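You operate a simulated robot arm through the tools that you are given. There is no shell and no other tool.

Carry out the task below with a simulated robot arm. There is one attempt and no reset: what you move stays moved.

TASK
Unbox the new flask and show it on the riser's second step.
Fine: label to the room; the sleeve stays on the purple mat, the lid rests there and goes back on the empty box. Set down upright: black box lid, peony flask.

It is judged by the outcome, as a careful person would: the job done as asked, and still so three seconds after it is handed in. It fails if anything else is knocked over, pushed out of place, dropped, spilled or broken. A push-on lid holds only when it is set on centred and level and pressed home; a screw cap is set on level and turned clockwise until tight.

THE ROBOT
A 6-joint arm with a fingered hand, fixed in place. Base frame: the origin is at the foot of the arm, x ahead of it, y to its left, z up; the work surface is at about z = 850. Lengths are in mm, angles in rad, forces in N, time in s.
With the tool pointing down near the work surface it reaches from about 300 to 820 mm from the base axis. Its first joint turns from -2.897 to 2.897 rad. Payload 4 kg.
The tool frame sits at the grasp point between the pads (the TCP): z along the fingers, y along the line on which they close. The tips reach 26 mm beyond it. Largest opening 132 mm; the body of the gripper starts 73 mm behind the TCP. The gripper is a hand of 5 fingers: y runs from the thumb to the fingers, the wrist lies at [0, 0, -239] in the tool frame.
Orientation is that of the tool frame in the base frame, as a unit quaternion [w, x, y, z]. With the fingers straight down and closing along the base's y, the tool's x points along the base's -x, its y along +y and its z along -z.

THE INTERFACE
- The arm moves only by the tool move_arm. Its argument "commands" is a list of rows, each a list of 6 numbers: the turn, a rotation vector about the tool's x, y, z in rad, then the shift along the tool's x, y, z in mm. In form: [[rx, ry, rz, tx, ty, tz], ...]. A call has 1 to 20 rows; each row shifts and turns the commanded pose from where the row before left it, along the tool's axes as they then stand. A row lasts 0.2 s, in which the tool goes at most 50 mm and 0.15 rad; a call with a longer step from one row to the next is refused whole. Where a pose cannot be reached the arm comes as near as it can. A force on the tool above 40 N (or 10 N above the force at the start of the call, whichever is more), or a blocked arm, ends the call early, and 0.2 s more pass. In this call time passes only in rows, and 0.2 s behind the last. The reply holds the time, the measured pose of the TCP, the force on the tool along the base axes, the opening and the grip force, in the units named above and with some noise, with the torque about the TCP (base axes, N m) and any sound that the robot's microphone picked up.
- Cameras (640 x 400 px; columns grow to the right, rows downward): "scene" is fixed at [400.9, 650.2, 1605.5]; the picture's right is [-0.97, -0.23, 0.00], its down [-0.17, 0.70, -0.70] and it looks along [0.16, -0.68, -0.72] (base axes); focal length 309 px, centre (320, 200). "wrist" rides on the gripper at [84, 2, -97] in the tool frame; the picture's right is [-0.02, 1.00, 0.00], its down [-0.75, -0.02, -0.66] and it looks along [-0.66, -0.01, 0.75] (tool axes); focal length 270 px, centre (320, 200). There is no depth. A picture from a camera that has moved, and an enlarged one, comes with that camera's place and axes in the base frame and with its lens.
- camera(camera): a new picture of that camera. It takes no simulated time.
- curl_fingers(finger1, finger2, finger3, finger4, thumb_bend): sets how far each is bent, from 0 (flat) to 1 (curled in); at 0.3 the hand is open as for a grip, at 0.7 the pads meet at the TCP. One left out holds its place. A second passes; each finger stops where it meets its share of the squeeze, and holds until it gets a number again. It is the only way to open and close the hand. It gives what a move gives, with no picture; readings hold the bend of each and the force on the fingers (four entries, about 0 where the hand has none), thumb and palm.
- enlarge(camera, box): a new picture of the part [left, top, right, bottom] of that camera's present view, enlarged. It takes no simulated time.
- finish_job(): hands the job in; it is judged then, once.

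Nothing tells you positions but the pictures and the camera data. Unless the task says otherwise, let go and move clear before handing in.

The tools are called after "Call:" as name(argument=value, ...) on one line, values as JSON. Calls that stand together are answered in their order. move_arm: Moves the arm, as the interface text tells. Its arguments: {"type":"object","properties":{"commands":{"type":"array"}},"required":["commands"]} The other tools are called the same way: curl_fingers (finger1, finger2, finger3, finger4, thumb_bend) moves the fingers one by one; camera (camera) takes a picture; enlarge (camera, box) takes an enlarged picture of a part of a camera's view; finish_job () hands the job in.

At the start:

```text
t: 0.0
position: [420.9, -123.5, 1226.6]
tool_rot: [-0.001, 0.001, 1.0, 0.0]
force: [0.1, -0.4, -0.3]
ft_torque: [-0.07, -0.02, 0.03]
width: 131.7
grip_force: 0.1
shape: jaw
bend: [0.3, 0.3, 0.3, 0.3, 0.3]
finger forces: [0.1, 0.0, 0.1, 0.0, 0.0, 0.0]
```

scene: 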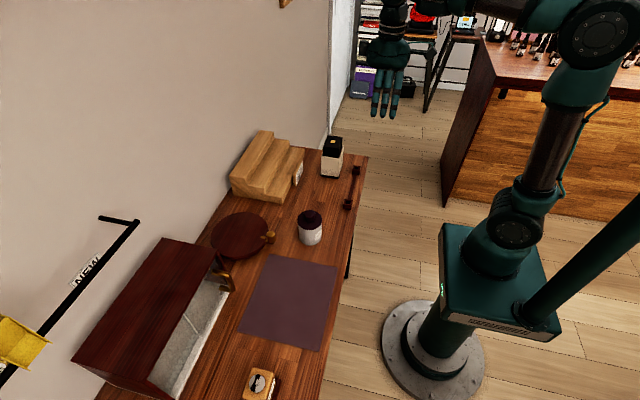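
wrist: 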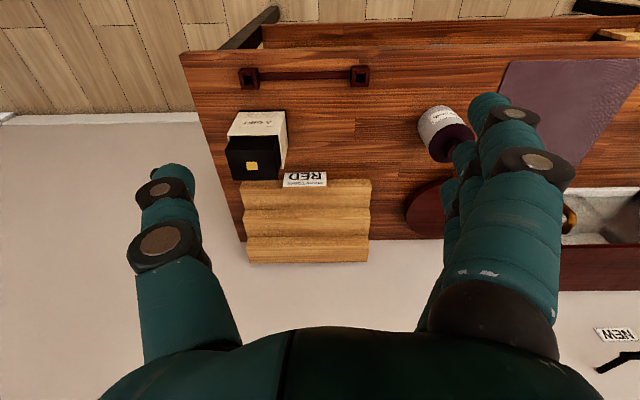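

I see a table in front of a wall. On it are a wooden riser, a white box with a black lid, a jar, a purple mat and a drawer-like cabinet. I'll look closer before moving.

Call:
enlarge(camera="scene", box=[220, 110, 380, 210])

Call:
enlarge(camera="scene", box=[60, 200, 380, 400])

Call:
enlarge(camera="wrist", box=[180, 50, 400, 270])

Call:
enlarge(camera="wrist", box=[400, 50, 640, 250])

```text
4.00 times, centred on (300, 160) of scene
camera zoom: at [400.9, 650.2, 1605.5], right [-0.97, -0.23, 0.0], down [-0.17, 0.7, -0.7], along [0.16, -0.68, -0.72], focal length 1237 px, centre (400, 360)
```

zoom: 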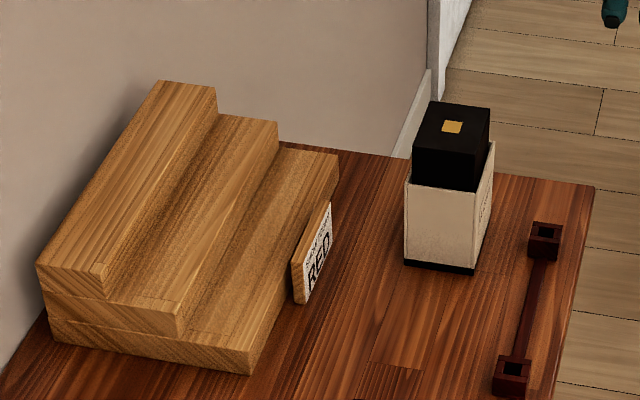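

```text
2.00 times, centred on (220, 300) of scene
camera zoom: at [400.9, 650.2, 1605.5], right [-0.97, -0.23, 0.0], down [-0.17, 0.7, -0.7], along [0.16, -0.68, -0.72], focal length 618 px, centre (520, 0)
```

zoom: 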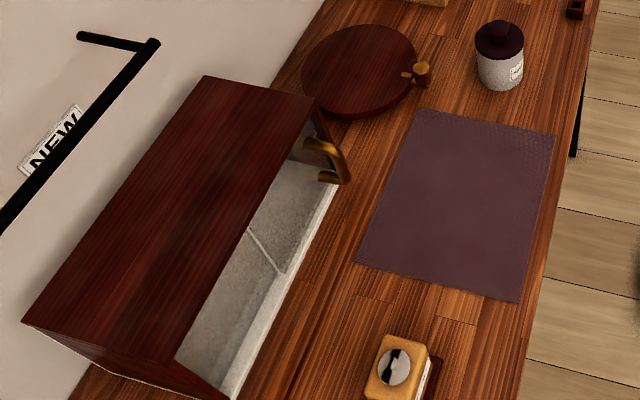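

```text
1.82 times, centred on (290, 160) of wrist
camera zoom: at [335.9, -122.4, 1323.3], right [0.02, 1.0, 0.0], down [0.75, -0.02, 0.66], along [0.66, -0.01, -0.75], focal length 491 px, centre (374, 273)
```

zoom: 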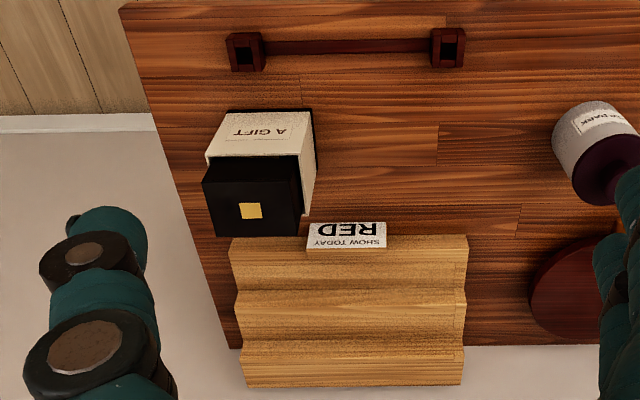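

```text
2.00 times, centred on (520, 150) of wrist
camera zoom: at [335.9, -122.4, 1323.3], right [0.02, 1.0, 0.0], down [0.75, -0.02, 0.66], along [0.66, -0.01, -0.75], focal length 541 px, centre (-80, 300)
```

zoom: 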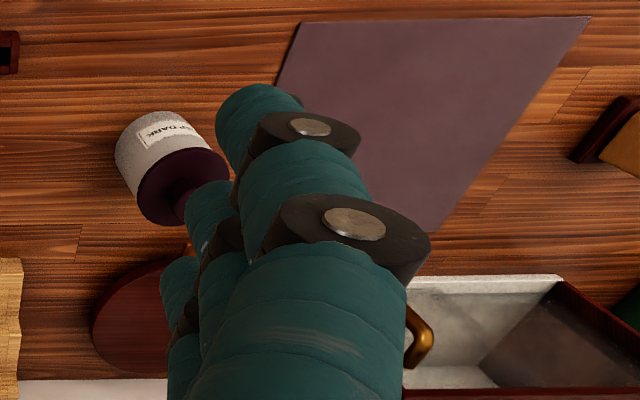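

The white sleeve with a black box inside stands near (560, -190). I'll examine the box, signs and mat at more zoom before touching anything.

Call:
enlarge(camera="scene", box=[310, 125, 358, 185])

Call:
enlarge(camera="scene", box=[0, 200, 150, 400])

Call:
enlarge(camera="scene", box=[340, 0, 500, 100])

Call:
enlarge(camera="scene", box=[280, 190, 350, 250])

Call:
enlarge(camera="scene", box=[230, 350, 300, 400])

Call:
enlarge(camera="wrist", box=[210, 90, 310, 190])

```text
6.67 times, centred on (334, 155) of scene
camera zoom: at [400.9, 650.2, 1605.5], right [-0.97, -0.23, 0.0], down [-0.17, 0.7, -0.7], along [0.16, -0.68, -0.72], focal length 2062 px, centre (227, 500)
```

zoom: 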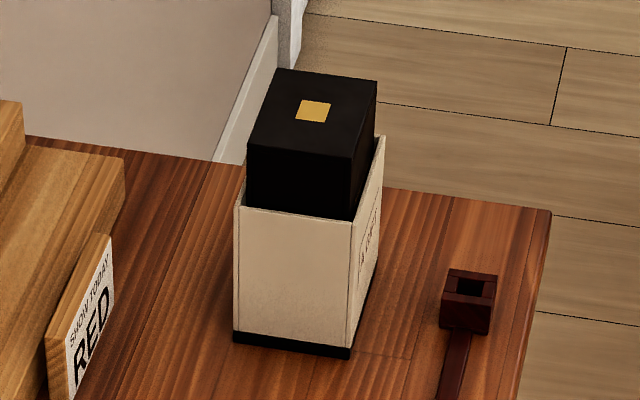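

```text
2.00 times, centred on (75, 300) of scene
camera zoom: at [400.9, 650.2, 1605.5], right [-0.97, -0.23, 0.0], down [-0.17, 0.7, -0.7], along [0.16, -0.68, -0.72], focal length 618 px, centre (810, 0)
```

zoom: 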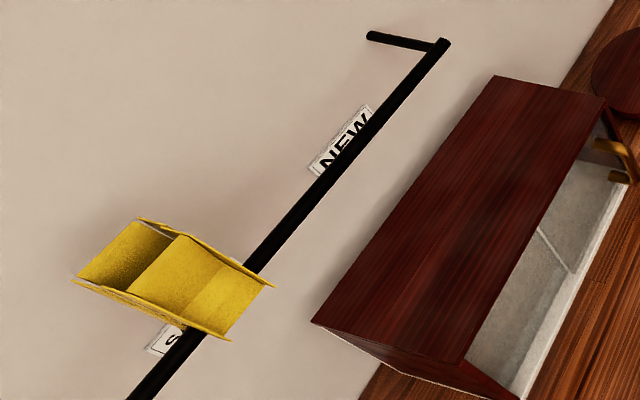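

```text
4.00 times, centred on (420, 50) of scene
camera zoom: at [400.9, 650.2, 1605.5], right [-0.97, -0.23, 0.0], down [-0.17, 0.7, -0.7], along [0.16, -0.68, -0.72], focal length 1237 px, centre (-80, 800)
```

zoom: 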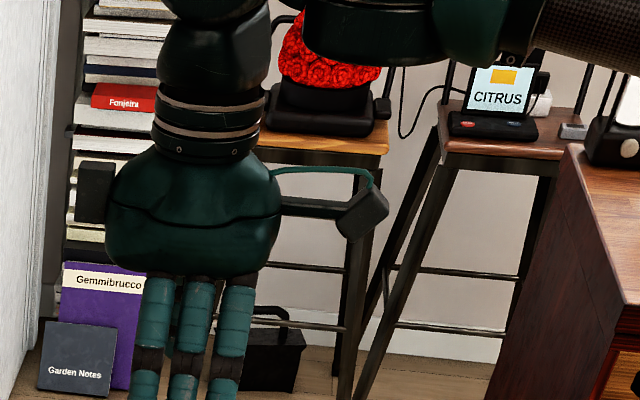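

```text
6.67 times, centred on (315, 220) of scene
camera zoom: at [400.9, 650.2, 1605.5], right [-0.97, -0.23, 0.0], down [-0.17, 0.7, -0.7], along [0.16, -0.68, -0.72], focal length 2062 px, centre (353, 67)
```

zoom: 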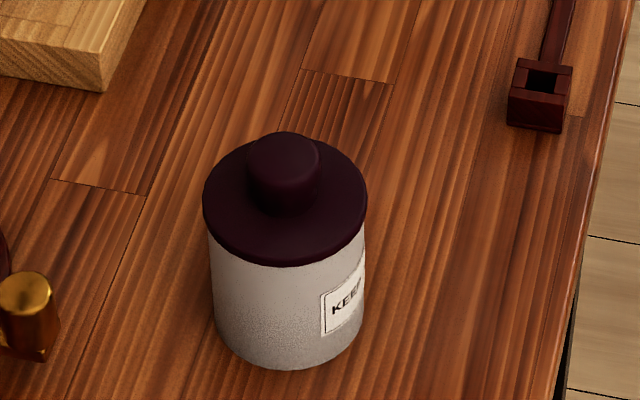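

```text
8.00 times, centred on (265, 375) of scene
camera zoom: at [400.9, 650.2, 1605.5], right [-0.97, -0.23, 0.0], down [-0.17, 0.7, -0.7], along [0.16, -0.68, -0.72], focal length 2474 px, centre (760, -1200)
```

zoom: 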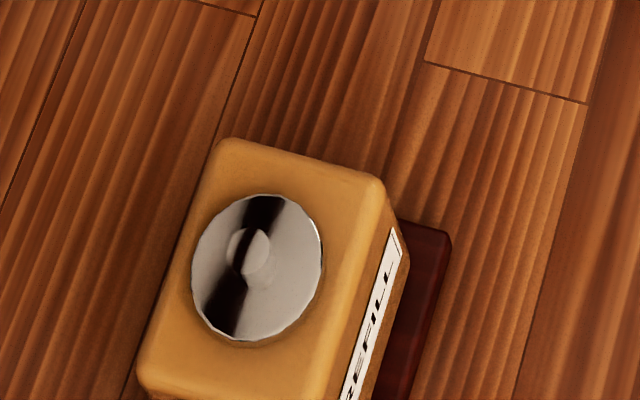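

```text
4.00 times, centred on (260, 140) of wrist
camera zoom: at [335.9, -122.4, 1323.3], right [0.02, 1.0, 0.0], down [0.75, -0.02, 0.66], along [0.66, -0.01, -0.75], focal length 1081 px, centre (560, 440)
```

zoom: 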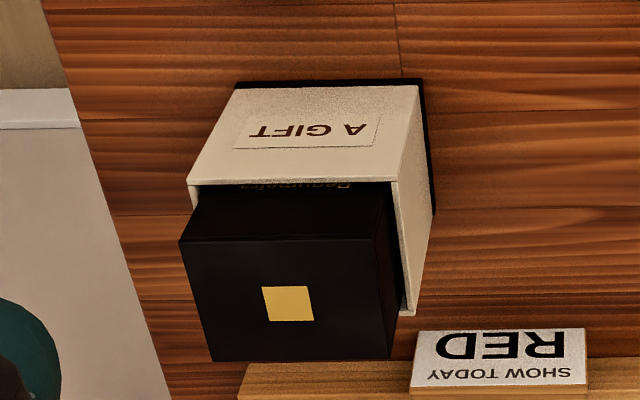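

The sleeve looks like a loose tube standing over a black box on a slightly wider black foot. The mat spans about x 458–658, y 183–411, and the jar is near (557, 107). I'll move over for a closer wrist view of the box and riser.

Call:
move_arm(commands=[[0, 0, 0, 10, -30, 15], [0, 0, 0, 10, -30, 15], [0, 0, 0, 0, -32, 17], [0, 0, 0, 0, 0, 0]])

Call:
camera(camera="wrist")

Call:
enlarge(camera="wrist", box=[240, 60, 480, 210])

```text
t: 1.0
position: [400.3, -219.6, 1178.3]
tool_rot: [-0.001, 0.0, 1.0, 0.001]
force: [-0.2, -0.3, -0.5]
ft_torque: [-0.01, 0.01, -0.01]
width: 131.7
grip_force: 0.0
shape: jaw
bend: [0.3, 0.3, 0.3, 0.3, 0.3]
finger forces: [0.1, 0.0, 0.1, 0.0, 0.0, 0.0]
```

```text
taken
camera wrist: at [315.5, -218.1, 1274.8], right [0.02, 1.0, 0.0], down [0.75, -0.02, 0.66], along [0.66, -0.01, -0.75], focal length 270 px, centre (320, 200)
```

wrist: 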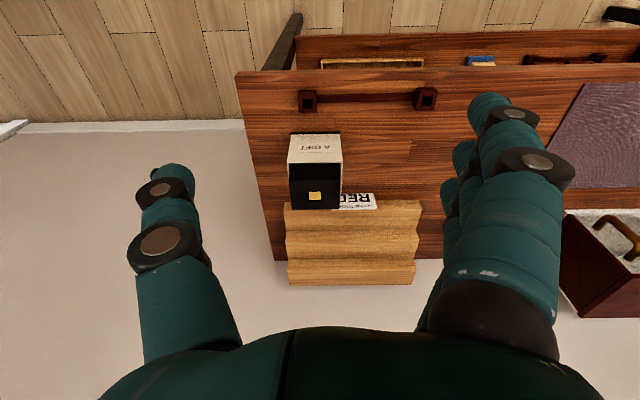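

```text
2.67 times, centred on (360, 135) of wrist
camera zoom: at [315.5, -218.1, 1274.8], right [0.02, 1.0, 0.0], down [0.75, -0.02, 0.66], along [0.66, -0.01, -0.75], focal length 721 px, centre (213, 373)
```

zoom: 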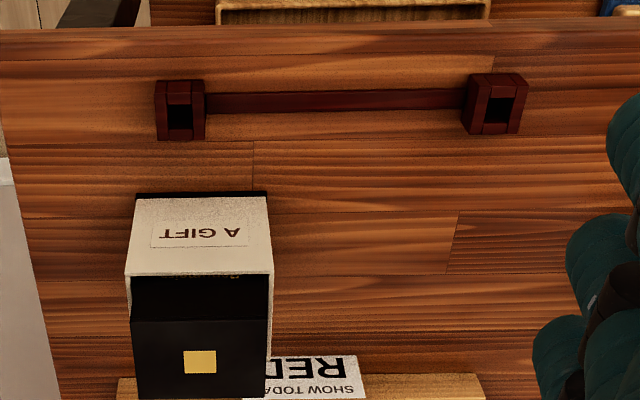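

The sleeve's front foot edge is about x=532, with y from -270 to -185. The lid top is near z=977 and the sleeve top near z=945, with the centre at about (564, -228). I'll move above it with the fingers straddling it along y.

Call:
move_arm(commands=[[0, 0, 0, -41, -2, 0], [0, 0, 0, -41, -2, 0], [0, 0, 0, -41, -2, 0], [0, 0, 0, -41, -2, 0], [0, 0, 0, 0, 0, 40], [0, 0, 0, 0, 0, 40], [0, 0, 0, 0, 0, 20], [0, 0, 0, 0, 0, 0]])

Call:
camera(camera="wrist")

Call:
camera(camera="scene")

```text
t: 2.8
position: [565.6, -223.3, 1078.4]
tool_rot: [0.0, 0.0, 1.0, 0.0]
force: [-0.3, 0.5, -0.2]
ft_torque: [-0.01, 0.0, 0.0]
width: 131.9
grip_force: 0.1
shape: jaw
bend: [0.3, 0.3, 0.3, 0.3, 0.3]
finger forces: [0.0, 0.0, 0.0, 0.0, 0.0, 0.1]
```

```text
taken
camera wrist: at [480.7, -221.8, 1175.0], right [0.02, 1.0, 0.0], down [0.75, -0.02, 0.66], along [0.66, -0.01, -0.75], focal length 270 px, centre (320, 200)
```

wrist: 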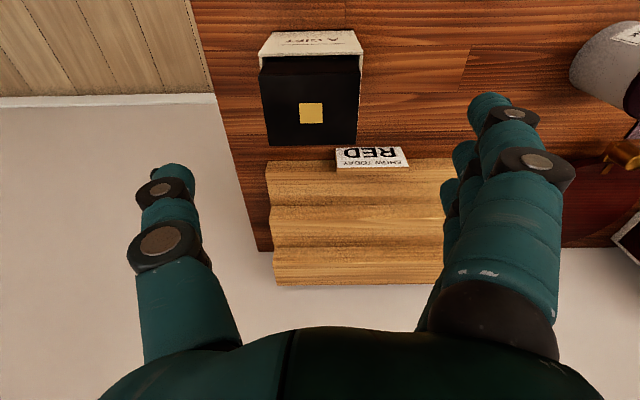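

```text
taken
```

scene: 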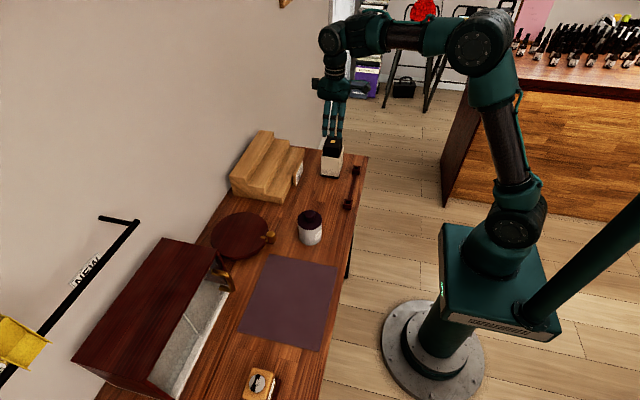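

The lid is between thumb and fingers. I'll enlarge to fix the lid's exact centre.

Call:
enlarge(camera="wrist", box=[230, 20, 430, 180])

Call:
enlarge(camera="scene", box=[300, 110, 370, 190])

```text
2.50 times, centred on (330, 100) of wrist
camera zoom: at [480.7, -221.8, 1175.0], right [0.02, 1.0, 0.0], down [0.75, -0.02, 0.66], along [0.66, -0.01, -0.75], focal length 676 px, centre (295, 450)
```

zoom: 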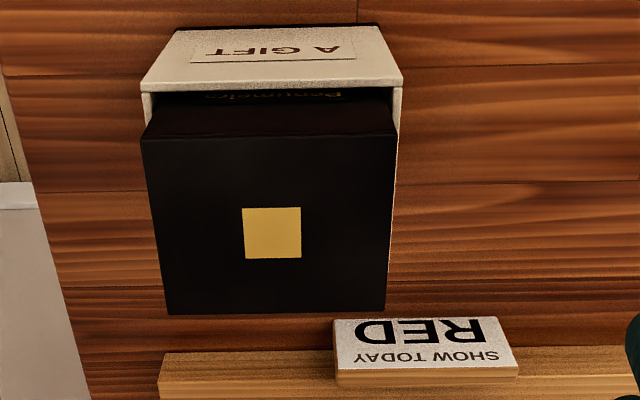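

```text
5.00 times, centred on (335, 150) of scene
camera zoom: at [400.9, 650.2, 1605.5], right [-0.97, -0.23, 0.0], down [-0.17, 0.7, -0.7], along [0.16, -0.68, -0.72], focal length 1546 px, centre (245, 450)
```

zoom: 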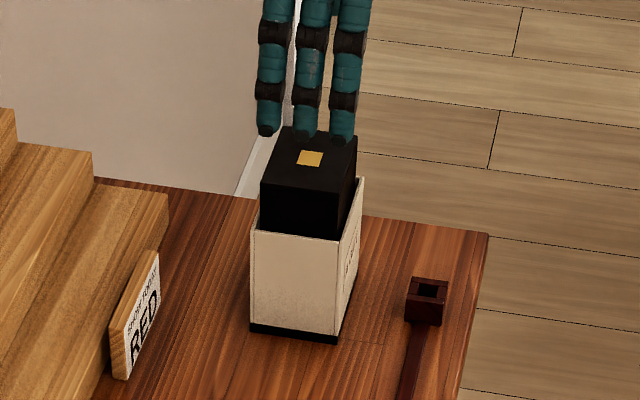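

The lid centre is about (566.6, -229), measuring 55 × 71, and the sleeve is about 64 × 80. I'll check the finger layout before descending.

Call:
enlarge(camera="wrist", box=[400, 80, 580, 330])

Call:
enlarge(camera="scene", box=[300, 70, 370, 150])

```text
1.60 times, centred on (490, 205) of wrist
camera zoom: at [480.7, -221.8, 1175.0], right [0.02, 1.0, 0.0], down [0.75, -0.02, 0.66], along [0.66, -0.01, -0.75], focal length 432 px, centre (48, 192)
```

zoom: 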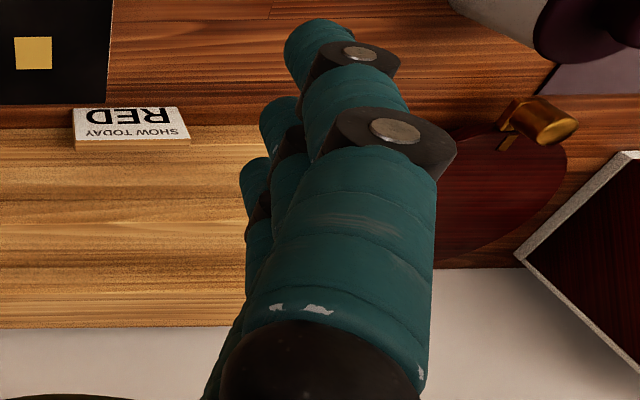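

```text
5.00 times, centred on (335, 110) of scene
camera zoom: at [400.9, 650.2, 1605.5], right [-0.97, -0.23, 0.0], down [-0.17, 0.7, -0.7], along [0.16, -0.68, -0.72], focal length 1546 px, centre (245, 650)
```

zoom: 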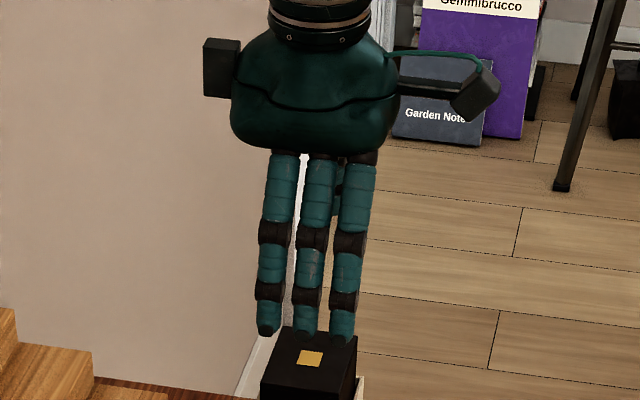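

The finger layout isn't clear: I see three fingers in this view. I'll test by bending two of them in free air to learn which is which.

Call:
curl_fingers(finger1=0.0, finger4=0.6)

Call:
enlarge(camera="scene", box=[300, 70, 370, 150])

Call:
camera(camera="wrist")

```text
t: 3.8
position: [565.3, -222.6, 1078.4]
tool_rot: [0.0, 0.0, 1.0, 0.0]
force: [0.4, -0.2, 0.8]
ft_torque: [-0.03, 0.0, -0.01]
width: 168.3
grip_force: 0.1
shape: fingers
bend: [0.0, 0.3, 0.3, 0.6, 0.3]
finger forces: [0.0, 0.0, 0.0, 0.0, 0.0, 0.0]
```

```text
5.00 times, centred on (335, 110) of scene
camera zoom: at [400.9, 650.2, 1605.5], right [-0.97, -0.23, 0.0], down [-0.17, 0.7, -0.7], along [0.16, -0.68, -0.72], focal length 1546 px, centre (245, 650)
```

zoom: 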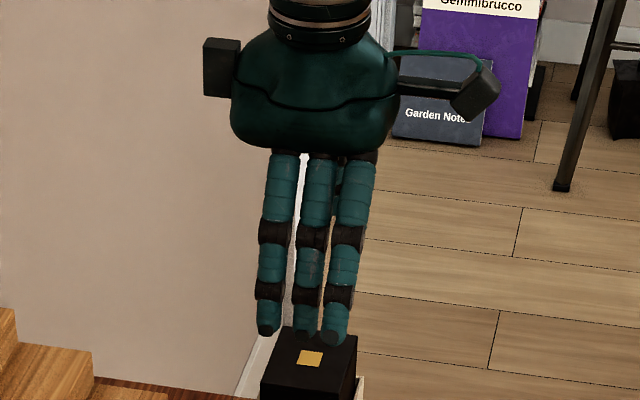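

```text
taken
camera wrist: at [480.7, -221.8, 1175.3], right [0.02, 1.0, 0.0], down [0.75, -0.02, 0.66], along [0.66, -0.01, -0.75], focal length 270 px, centre (320, 200)
```

wrist: 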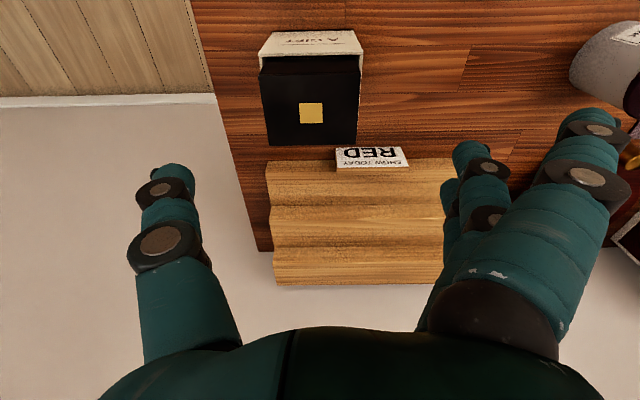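

Finger 1 is the one nearest the wrist camera. Fingers 2 and 3 flank the thumb line, so I'll grip with those two and the thumb. Finger 4 is not visible, so I'll keep it open. I'll centre on the sleeve and descend.

Call:
curl_fingers(finger1=0.2, finger2=0.3, finger3=0.3, finger4=0.2, thumb_bend=0.3)

Call:
move_arm(commands=[[0, 0, 0, -1, -6, 20], [0, 0, 0, 0, 0, 35], [0, 0, 0, 0, 0, 35], [0, 0, 0, 0, 0, 30], [0, 0, 0, 0, 0, 20], [0, 0, 0, 0, 0, 15], [0, 0, 0, 0, 0, 5], [0, 0, 0, 0, 0, 0]])

Call:
camera(camera="wrist")

Call:
enlarge(camera="scene", box=[290, 90, 370, 190])

```text
t: 4.8
position: [564.2, -222.9, 1079.3]
tool_rot: [-0.001, 0.0, 1.0, -0.001]
force: [0.6, 0.4, -0.2]
ft_torque: [0.0, -0.04, -0.01]
width: 149.8
grip_force: 0.0
shape: fingers
bend: [0.2, 0.3, 0.3, 0.2, 0.3]
finger forces: [0.0, 0.0, 0.0, 0.0, 0.0, 0.0]
```

```text
t: 6.5
position: [567.8, -230.5, 927.4]
tool_rot: [0.006, 0.001, 1.0, -0.001]
force: [-3.5, 0.0, 16.6]
ft_torque: [0.09, -0.18, 0.03]
width: 151.1
grip_force: 10.2
shape: fingers
bend: [0.2, 0.3, 0.3, 0.2, 0.3]
finger forces: [0.0, 5.8, 4.8, 0.0, 9.4, 0.0]
stopped in row 8: the force on the tool passed its limit at 43 N (the readings are from after the stop); the commanded pose is now the measured one
```

```text
taken
camera wrist: at [481.6, -230.2, 1023.2], right [0.02, 1.0, 0.0], down [0.75, -0.01, 0.67], along [0.67, -0.02, -0.75], focal length 270 px, centre (320, 200)
```

wrist: 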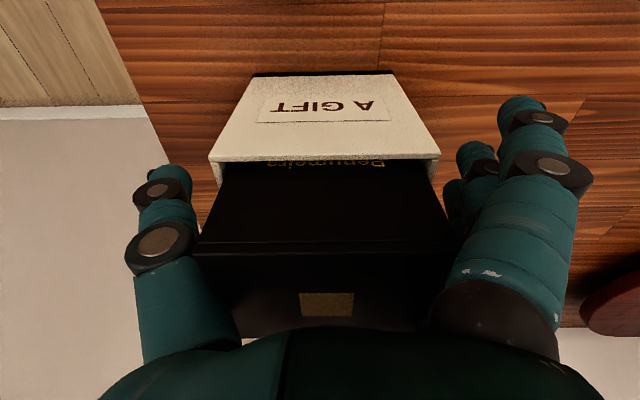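

```text
4.00 times, centred on (330, 140) of scene
camera zoom: at [400.9, 650.2, 1605.5], right [-0.97, -0.23, 0.0], down [-0.17, 0.7, -0.7], along [0.16, -0.68, -0.72], focal length 1237 px, centre (280, 440)
```

zoom: 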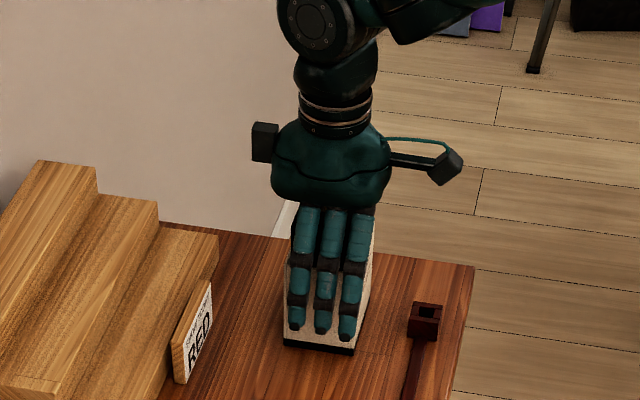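

The inner finger segments touched the lid top, so I'm as low as I can go, at TCP z≈927. I'll back up a few mm, level out, and then close fingers 2, 3 and the thumb on the sleeve walls.

Call:
move_arm(commands=[[0, 0.006, 0, 0, 0, -3], [0, 0.006, 0, 0, 0, -3], [0, 0, 0, 0, 0, 0]])

```text
t: 7.3
position: [566.8, -232.1, 931.3]
tool_rot: [-0.003, 0.0, 1.0, -0.002]
force: [-0.2, -0.4, 0.0]
ft_torque: [0.02, -0.02, 0.0]
width: 150.2
grip_force: 0.7
shape: fingers
bend: [0.2, 0.3, 0.3, 0.2, 0.3]
finger forces: [0.1, 0.3, 0.3, 0.0, 0.7, 0.1]
```

Call:
move_arm(commands=[[0, 0, 0, 0, 2.5, 0], [0, 0, 0, 0, 0, 0]])

Call:
curl_fingers(finger2=0.45, finger3=0.45, thumb_bend=0.45)

Call:
camera(camera="wrist")

```text
t: 7.9
position: [568.0, -228.7, 931.1]
tool_rot: [-0.003, 0.0, 1.0, -0.002]
force: [-0.1, -0.6, 0.5]
ft_torque: [0.05, 0.02, 0.03]
width: 150.2
grip_force: 0.8
shape: fingers
bend: [0.2, 0.3, 0.3, 0.2, 0.3]
finger forces: [0.0, 0.2, 0.2, 0.0, 0.6, 0.0]
```

```text
t: 8.9
position: [566.6, -230.3, 932.0]
tool_rot: [-0.002, 0.0, 1.0, -0.001]
force: [0.2, -1.0, 8.9]
ft_torque: [0.16, 0.03, 0.0]
width: 130.4
grip_force: 16.7
shape: fingers
bend: [0.2, 0.44, 0.44, 0.2, 0.45]
finger forces: [0.1, 8.4, 8.8, 0.1, 16.2, 0.1]
```

```text
taken
camera wrist: at [482.4, -227.8, 1029.2], right [0.02, 1.0, 0.0], down [0.76, -0.01, 0.66], along [0.66, -0.02, -0.76], focal length 270 px, centre (320, 200)
```

wrist: 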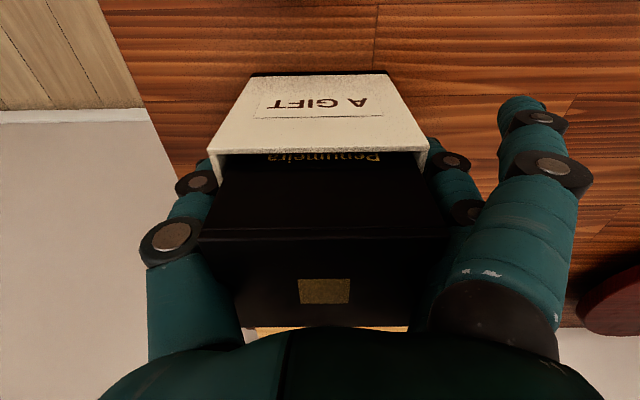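

The thumb and fingers 2–3 hold the sleeve with about 17 N. I'll lift slowly by 15 mm and check what comes with it.

Call:
move_arm(commands=[[0, 0, 0, 0, 0, -3], [0, 0, 0, 0, 0, -4], [0, 0, 0, 0, 0, -4], [0, 0, 0, 0, 0, -4], [0, 0, 0, 0, 0, 0]])

Call:
camera(camera="wrist")

Call:
enlarge(camera="scene", box=[290, 90, 370, 190])

```text
t: 10.1
position: [566.4, -230.4, 946.9]
tool_rot: [-0.003, 0.0, 1.0, -0.002]
force: [-0.7, 0.2, -0.5]
ft_torque: [0.06, 0.0, 0.02]
width: 129.7
grip_force: 12.0
shape: fingers
bend: [0.2, 0.44, 0.44, 0.2, 0.45]
finger forces: [0.1, 5.7, 6.1, 0.0, 12.0, 0.0]
```

```text
taken
camera wrist: at [482.5, -228.1, 1043.3], right [0.02, 1.0, 0.0], down [0.76, -0.01, 0.65], along [0.65, -0.02, -0.76], focal length 270 px, centre (320, 200)
```

wrist: 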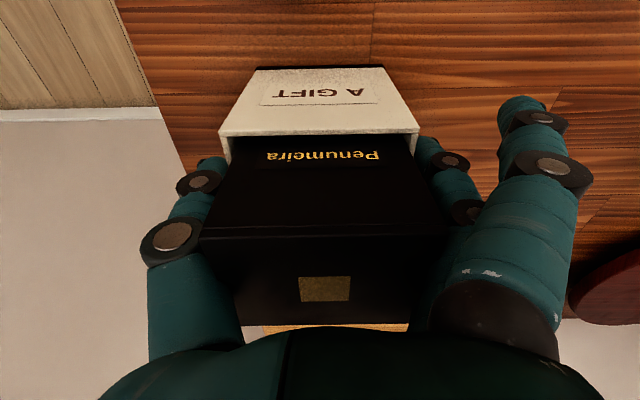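

```text
4.00 times, centred on (330, 140) of scene
camera zoom: at [400.9, 650.2, 1605.5], right [-0.97, -0.23, 0.0], down [-0.17, 0.7, -0.7], along [0.16, -0.68, -0.72], focal length 1237 px, centre (280, 440)
```

zoom: 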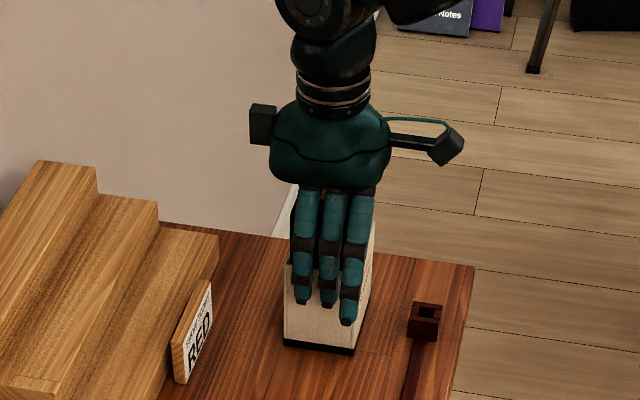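

The sleeve and its foot stayed put while the black lid, marked "Penumeira", rose with the hand. My grip had landed on the lid. Almost no weight shows, so this looks like the lid alone. I'll keep lifting gently and check.

Call:
move_arm(commands=[[0, 0, 0, 0, 0, -6], [0, 0, 0, 0, 0, -8], [0, 0, 0, 0, 0, -8], [0, 0, 0, 0, 0, -8], [0, 0, 0, 0, 0, 0]])

Call:
camera(camera="wrist")

Call:
enlarge(camera="scene", box=[290, 90, 370, 190])

```text
t: 11.3
position: [566.9, -227.2, 977.5]
tool_rot: [-0.003, 0.0, 1.0, -0.001]
force: [0.1, 0.6, -0.3]
ft_torque: [0.0, 0.03, 0.0]
width: 129.8
grip_force: 12.0
shape: fingers
bend: [0.2, 0.44, 0.44, 0.2, 0.45]
finger forces: [0.1, 5.8, 6.1, 0.0, 12.0, 0.0]
```

```text
taken
camera wrist: at [482.4, -226.5, 1073.8], right [0.02, 1.0, 0.0], down [0.76, -0.01, 0.65], along [0.65, -0.02, -0.76], focal length 270 px, centre (320, 200)
```

wrist: 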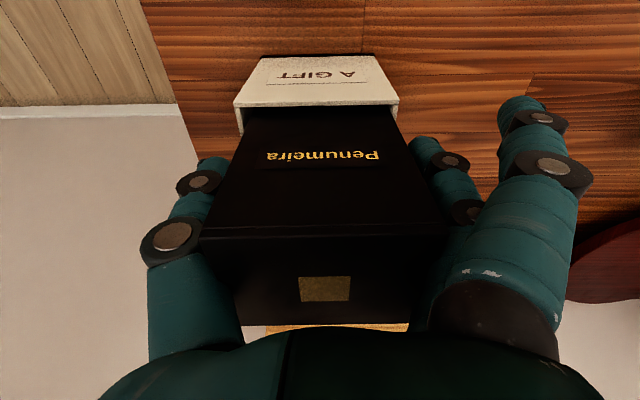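

```text
4.00 times, centred on (330, 140) of scene
camera zoom: at [400.9, 650.2, 1605.5], right [-0.97, -0.23, 0.0], down [-0.17, 0.7, -0.7], along [0.16, -0.68, -0.72], focal length 1237 px, centre (280, 440)
```

zoom: 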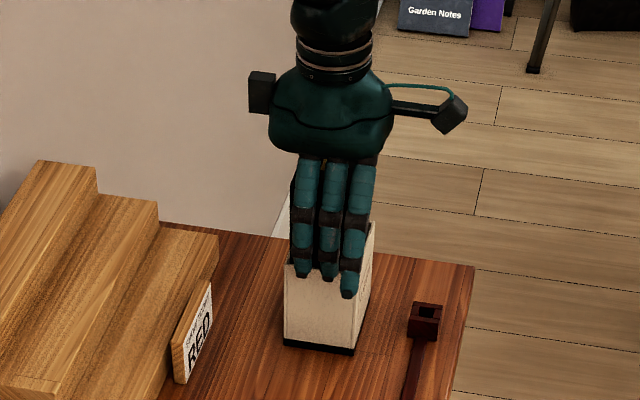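

Call:
move_arm(commands=[[0, 0, 0, 0, 0, -8], [0, 0, 0, 0, 0, -12], [0, 0, 0, 0, 0, -12], [0, 0, 0, 0, 0, -12], [0, 0, 0, 0, 0, -12], [0, 0, 0, 0, 0, -8], [0, 0, 0, 0, 0, 0]])

Call:
camera(camera="wrist")

Call:
enlarge(camera="scene", box=[290, 70, 370, 190])

```text
t: 12.9
position: [567.4, -229.3, 1039.3]
tool_rot: [-0.003, 0.0, 1.0, -0.001]
force: [0.1, -0.3, -0.9]
ft_torque: [0.01, -0.03, -0.01]
width: 129.7
grip_force: 11.9
shape: fingers
bend: [0.2, 0.44, 0.44, 0.2, 0.45]
finger forces: [0.0, 5.6, 6.0, 0.0, 11.7, 0.1]
```

```text
taken
camera wrist: at [482.9, -227.2, 1137.6], right [0.02, 1.0, 0.0], down [0.76, -0.01, 0.65], along [0.65, -0.02, -0.76], focal length 270 px, centre (320, 200)
```

wrist: 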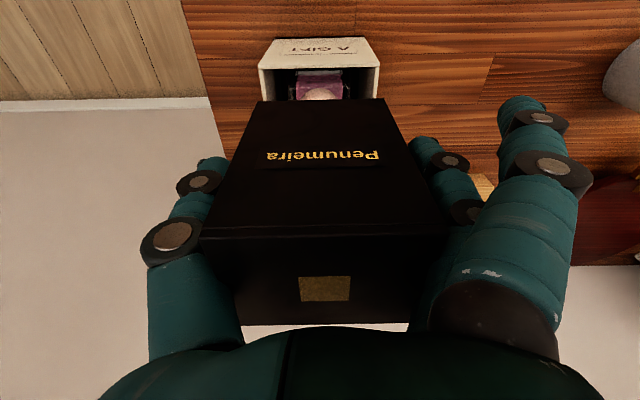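

```text
3.33 times, centred on (330, 130) of scene
camera zoom: at [400.9, 650.2, 1605.5], right [-0.97, -0.23, 0.0], down [-0.17, 0.7, -0.7], along [0.16, -0.68, -0.72], focal length 1031 px, centre (287, 433)
```

zoom: 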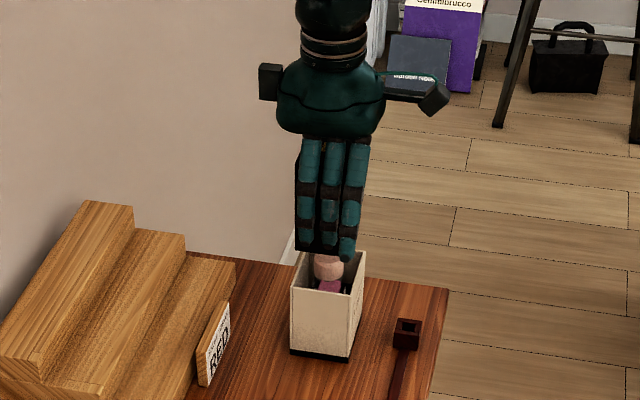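

The tall lid is clear of the sleeve, and a pink flask is showing inside. I'll raise more and then carry the lid to the mat.

Call:
move_arm(commands=[[0, 0, 0, 0, 0, -15], [0, 0, 0, 0, 0, -20], [0, 0, 0, 0, 0, -20], [0, 0, 0, 0, 0, -20], [0, 0, 0, 0, 0, -15], [0, 0, 0, 0, 0, 0]])

Call:
camera(camera="wrist")

Call:
enlarge(camera="scene", box=[290, 70, 370, 190])

Call:
enlarge(camera="wrist", box=[230, 20, 430, 160])

```text
t: 14.3
position: [567.3, -229.9, 1130.7]
tool_rot: [-0.003, -0.001, 1.0, -0.001]
force: [1.0, 0.0, 0.3]
ft_torque: [-0.01, 0.07, -0.01]
width: 129.6
grip_force: 11.3
shape: fingers
bend: [0.2, 0.44, 0.44, 0.2, 0.45]
finger forces: [0.0, 5.6, 5.7, 0.0, 11.5, 0.1]
```

```text
taken
camera wrist: at [483.4, -228.0, 1227.8], right [0.02, 1.0, 0.0], down [0.76, -0.01, 0.65], along [0.65, -0.02, -0.76], focal length 270 px, centre (320, 200)
```

wrist: 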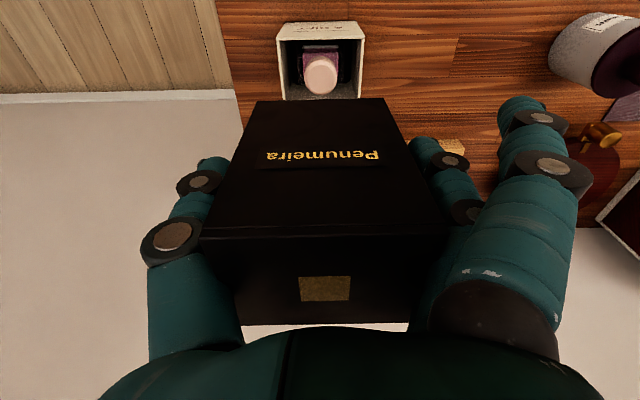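

```text
3.33 times, centred on (330, 130) of scene
camera zoom: at [400.9, 650.2, 1605.5], right [-0.97, -0.23, 0.0], down [-0.17, 0.7, -0.7], along [0.16, -0.68, -0.72], focal length 1031 px, centre (287, 433)
```

zoom: 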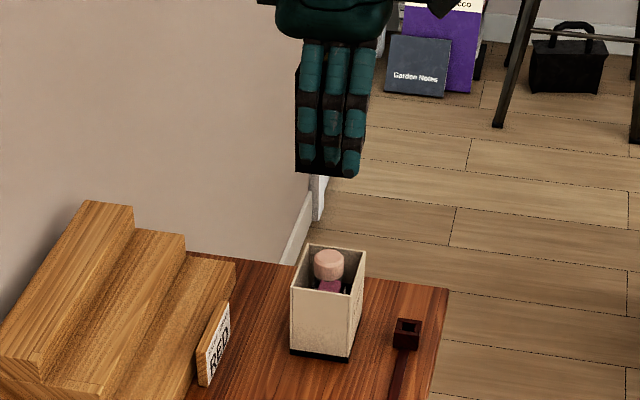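

```text
2.86 times, centred on (330, 90) of wrist
camera zoom: at [483.4, -228.0, 1227.8], right [0.02, 1.0, 0.0], down [0.76, -0.01, 0.65], along [0.65, -0.02, -0.76], focal length 772 px, centre (291, 514)
```

zoom: 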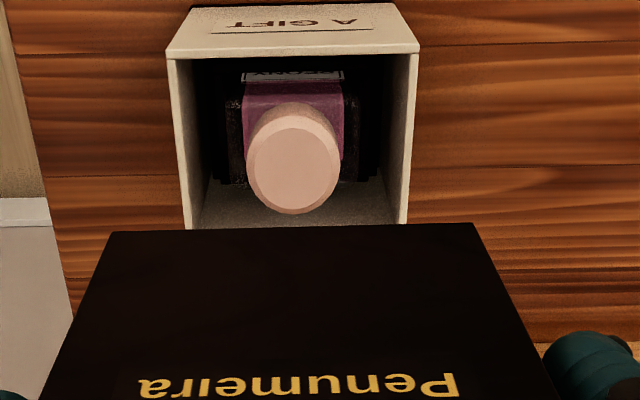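

The lid is 100 mm tall, with its bottom 55 mm below the TCP. The flask has a purple body and a pink cap, with its label toward -x (the room). I'll carry the lid to the mat at about (500, 350).

Call:
move_arm(commands=[[0, 0, 0, 2, 20, 0], [0, 0, 0, 4, 38, 0], [0, 0, 0, 5, 40, 0], [0, 0, 0, 5, 40, 0], [0, 0, 0, 5, 40, 0], [0, 0, 0, 5, 40, 0], [0, 0, 0, 5, 40, 0], [0, 0, 0, 5, 40, 0], [0, 0, 0, 5, 40, 0], [0, 0, 0, 5, 40, 0], [0, 0, 0, 5, 40, 0], [0, 0, 0, 5, 40, 0], [0, 0, 0, 5, 40, 0], [0, 0, 0, 4, 40, 0], [0, 0, 0, 2, 28, 0], [0, 0, 0, 0, 14, 0], [0, 0, 0, 0, 0, 0]])

Call:
camera(camera="scene")

Call:
camera(camera="wrist")

```text
t: 17.9
position: [499.1, 352.8, 1129.8]
tool_rot: [-0.002, 0.0, 1.0, -0.002]
force: [0.6, -0.7, -0.7]
ft_torque: [-0.02, 0.0, -0.03]
width: 129.4
grip_force: 10.8
shape: fingers
bend: [0.2, 0.44, 0.44, 0.2, 0.45]
finger forces: [0.0, 5.1, 5.2, 0.0, 10.6, 0.1]
```

```text
taken
```

scene: 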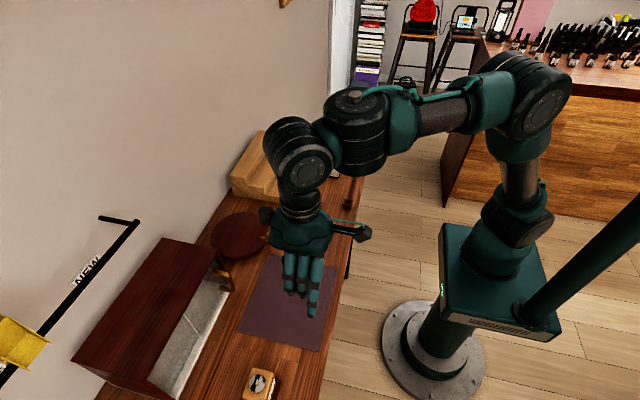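

```text
taken
camera wrist: at [415.6, 354.2, 1226.4], right [0.02, 1.0, 0.0], down [0.76, -0.01, 0.65], along [0.65, -0.02, -0.76], focal length 270 px, centre (320, 200)
```

wrist: 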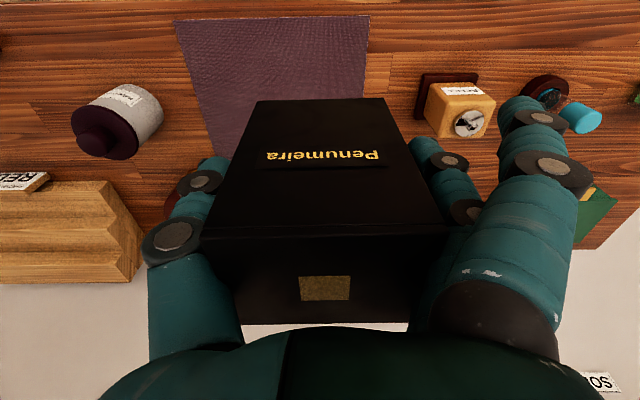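

I'm over the mat with the lid secure. Next I lower it to just above the surface.

Call:
move_arm(commands=[[0, 0, 0, 0, 0, 20], [0, 0, 0, 0, 0, 35], [0, 0, 0, 0, 0, 40], [0, 0, 0, 0, 0, 40], [0, 0, 0, 0, 0, 40], [0, 0, 0, 0, 0, 25], [0, 0, 0, 0, 0, 10], [0, 0, 0, 0, 0, 0]])

Call:
move_arm(commands=[[0, 0, 0, 0, 0, 3], [0, 0, 0, 0, 0, 3], [0, 0, 0, 0, 0, 2], [0, 0, 0, 0, 0, 0]])

Call:
enlarge(camera="scene", box=[220, 200, 380, 360])

```text
t: 19.7
position: [499.5, 351.8, 919.0]
tool_rot: [-0.003, 0.0, 1.0, -0.002]
force: [-0.5, 0.2, 0.0]
ft_torque: [0.0, 0.03, 0.02]
width: 129.1
grip_force: 10.0
shape: fingers
bend: [0.2, 0.44, 0.44, 0.2, 0.45]
finger forces: [0.0, 4.8, 4.9, 0.0, 9.8, 0.0]
```

```text
t: 20.7
position: [501.0, 350.6, 911.4]
tool_rot: [-0.003, 0.0, 1.0, -0.001]
force: [0.5, -0.2, -0.4]
ft_torque: [-0.04, 0.0, 0.02]
width: 129.2
grip_force: 10.1
shape: fingers
bend: [0.2, 0.44, 0.44, 0.2, 0.45]
finger forces: [0.0, 4.9, 4.9, 0.1, 9.9, 0.0]
```

```text
2.50 times, centred on (300, 280) of scene
camera zoom: at [400.9, 650.2, 1605.5], right [-0.97, -0.23, 0.0], down [-0.17, 0.7, -0.7], along [0.16, -0.68, -0.72], focal length 773 px, centre (370, 0)
```

zoom: 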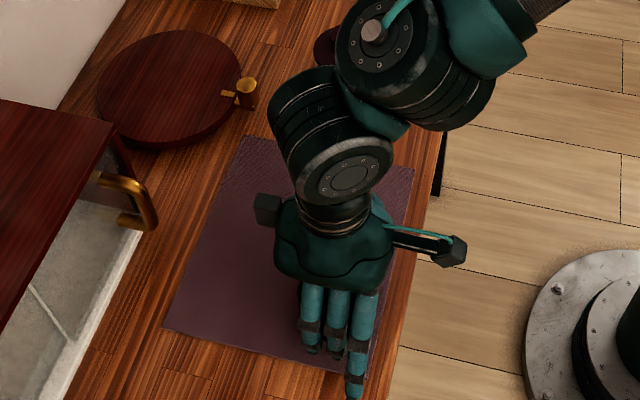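

Call:
move_arm(commands=[[0, 0, 0, 0, 0, 1.5], [0, 0, 0, 0, 0, 1], [0, 0, 0, 0, 0, 1], [0, 0, 0, 0, 0, 0]])

Call:
move_arm(commands=[[0, 0, 0, 0, 0, 1], [0, 0, 0, 0, 0, 1], [0, 0, 0, 0, 0, 0]])

```text
t: 21.7
position: [500.9, 351.6, 908.5]
tool_rot: [-0.002, -0.001, 1.0, -0.002]
force: [-0.2, 0.1, 0.6]
ft_torque: [0.05, -0.01, -0.03]
width: 129.3
grip_force: 10.1
shape: fingers
bend: [0.2, 0.44, 0.44, 0.2, 0.45]
finger forces: [0.1, 5.0, 5.5, 0.0, 10.4, 0.0]
```

```text
t: 22.5
position: [502.5, 350.1, 907.2]
tool_rot: [-0.001, 0.001, 1.0, -0.001]
force: [-2.8, -3.6, 12.1]
ft_torque: [0.28, -0.18, 0.01]
width: 129.8
grip_force: 16.2
shape: fingers
bend: [0.2, 0.44, 0.44, 0.2, 0.45]
finger forces: [0.1, 7.2, 7.4, 0.0, 17.2, 0.1]
```

The lid is on the mat. I'll ease off slightly and open the fingers.

Call:
move_arm(commands=[[0, 0, 0, 0, 0, -1], [0, 0, 0, 0, 0, 0]])

Call:
curl_fingers(finger2=0.37, finger3=0.37, thumb_bend=0.37)

Call:
curl_fingers(finger2=0.25, finger3=0.25, thumb_bend=0.25)

Call:
camera(camera="wrist")

```text
t: 23.1
position: [501.8, 350.6, 906.9]
tool_rot: [-0.002, 0.001, 1.0, -0.002]
force: [-1.1, -0.9, 3.9]
ft_torque: [0.09, -0.03, 0.0]
width: 129.4
grip_force: 11.4
shape: fingers
bend: [0.2, 0.44, 0.44, 0.2, 0.45]
finger forces: [0.0, 5.5, 5.7, 0.1, 11.5, 0.0]
```

```text
t: 24.1
position: [499.9, 350.3, 906.7]
tool_rot: [-0.003, 0.001, 1.0, -0.002]
force: [-0.7, -0.7, 1.0]
ft_torque: [-0.03, -0.03, 0.0]
width: 138.9
grip_force: 1.9
shape: fingers
bend: [0.2, 0.37, 0.37, 0.2, 0.37]
finger forces: [0.0, 0.9, 0.9, 0.0, 2.3, 0.0]
```

```text
t: 25.1
position: [499.9, 348.8, 907.2]
tool_rot: [-0.003, 0.0, 1.0, -0.001]
force: [0.7, 0.9, -0.4]
ft_torque: [-0.03, 0.01, -0.01]
width: 154.3
grip_force: 0.1
shape: fingers
bend: [0.2, 0.25, 0.25, 0.2, 0.25]
finger forces: [0.0, 0.0, 0.0, 0.0, 0.1, 0.0]
```

```text
taken
camera wrist: at [416.6, 352.2, 1004.0], right [0.02, 1.0, 0.0], down [0.76, -0.01, 0.65], along [0.65, -0.02, -0.76], focal length 270 px, centre (320, 200)
```

wrist: 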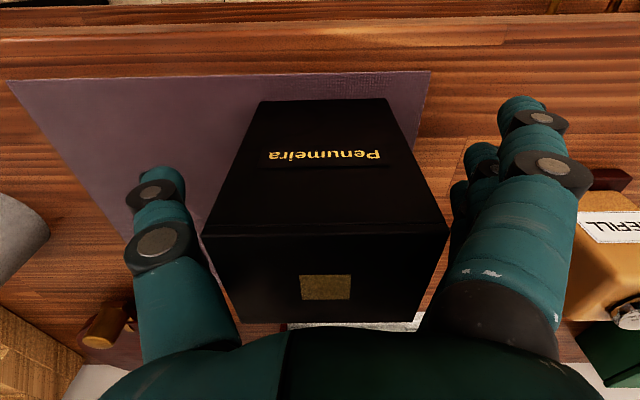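

The lid stands upright on the mat and is released. I'll raise straight up and check that it stays.

Call:
move_arm(commands=[[0, 0, 0, 0, 0, -5], [0, 0, 0, 0, 0, -15], [0, 0, 0, 0, 0, -30], [0, 0, 0, 0, 0, -40], [0, 0, 0, 0, 0, -40], [0, 0, 0, 0, 0, -40], [0, 0, 0, 0, 0, -30], [0, 0, 0, 0, 0, 0]])

Call:
camera(camera="wrist")

Call:
camera(camera="scene")

```text
t: 26.9
position: [501.0, 351.0, 1107.1]
tool_rot: [-0.003, 0.0, 1.0, -0.002]
force: [0.1, 1.7, -0.3]
ft_torque: [0.01, -0.02, -0.01]
width: 154.5
grip_force: 0.1
shape: fingers
bend: [0.2, 0.25, 0.25, 0.2, 0.25]
finger forces: [0.0, 0.0, 0.0, 0.1, 0.0, 0.1]
```

```text
taken
camera wrist: at [416.6, 352.1, 1203.2], right [0.02, 1.0, 0.0], down [0.76, -0.01, 0.65], along [0.65, -0.02, -0.76], focal length 270 px, centre (320, 200)
```

wrist: 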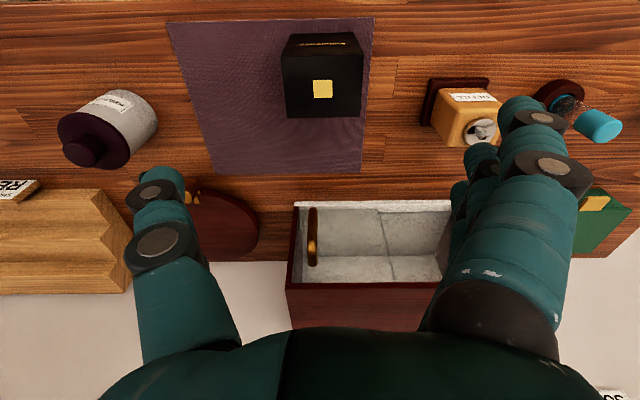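

```text
taken
```

scene: 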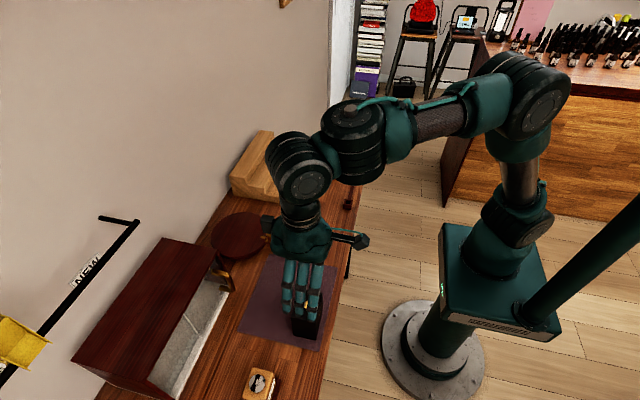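

The lid stands well on the mat. Going back above the box for a clear look at the flask inside.

Call:
move_arm(commands=[[0, 0, 0, -2, -28, -3], [0, 0, 0, -5, -40, -5], [0, 0, 0, -5, -40, -5], [0, 0, 0, -5, -40, -5], [0, 0, 0, -5, -40, 0], [0, 0, 0, -5, -40, 0], [0, 0, 0, -5, -40, 0], [0, 0, 0, -5, -40, 0], [0, 0, 0, -5, -40, 0], [0, 0, 0, -5, -40, 0], [0, 0, 0, -5, -40, 0], [0, 0, 0, -5, -40, 0], [0, 0, 0, -5, -40, 0], [0, 0, 0, -5, -40, 0], [0, 0, 0, -2, -25, 0], [0, 0, 0, 0, -7, 0], [0, 0, 0, 0, 0, 0]])

Call:
enlarge(camera="wrist", box=[240, 0, 400, 120])

Call:
enlarge(camera="scene", box=[300, 120, 370, 190])

```text
t: 30.5
position: [570.7, -229.3, 1127.1]
tool_rot: [-0.003, 0.0, 1.0, -0.002]
force: [-0.5, 1.0, 0.5]
ft_torque: [-0.02, -0.03, 0.01]
width: 154.4
grip_force: 0.1
shape: fingers
bend: [0.2, 0.25, 0.25, 0.2, 0.25]
finger forces: [0.0, 0.0, 0.1, 0.1, 0.0, 0.0]
```

```text
3.33 times, centred on (320, 60) of wrist
camera zoom: at [486.4, -227.1, 1224.2], right [0.02, 1.0, 0.0], down [0.76, -0.01, 0.65], along [0.65, -0.02, -0.76], focal length 901 px, centre (320, 667)
```

zoom: 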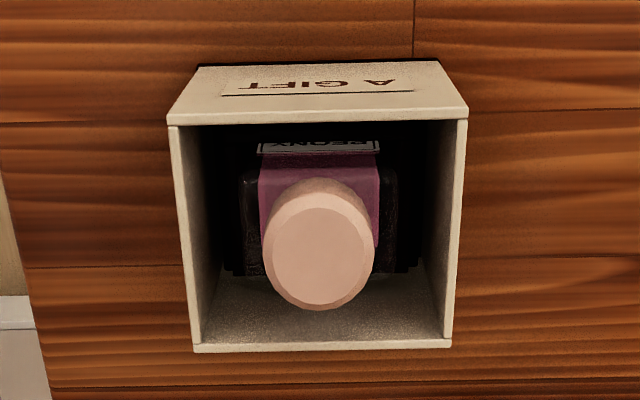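

```text
5.71 times, centred on (335, 155) of scene
camera zoom: at [400.9, 650.2, 1605.5], right [-0.97, -0.23, 0.0], down [-0.17, 0.7, -0.7], along [0.16, -0.68, -0.72], focal length 1767 px, centre (234, 457)
```

zoom: 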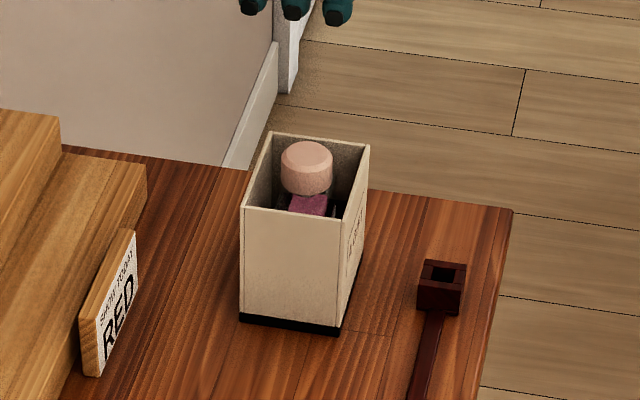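

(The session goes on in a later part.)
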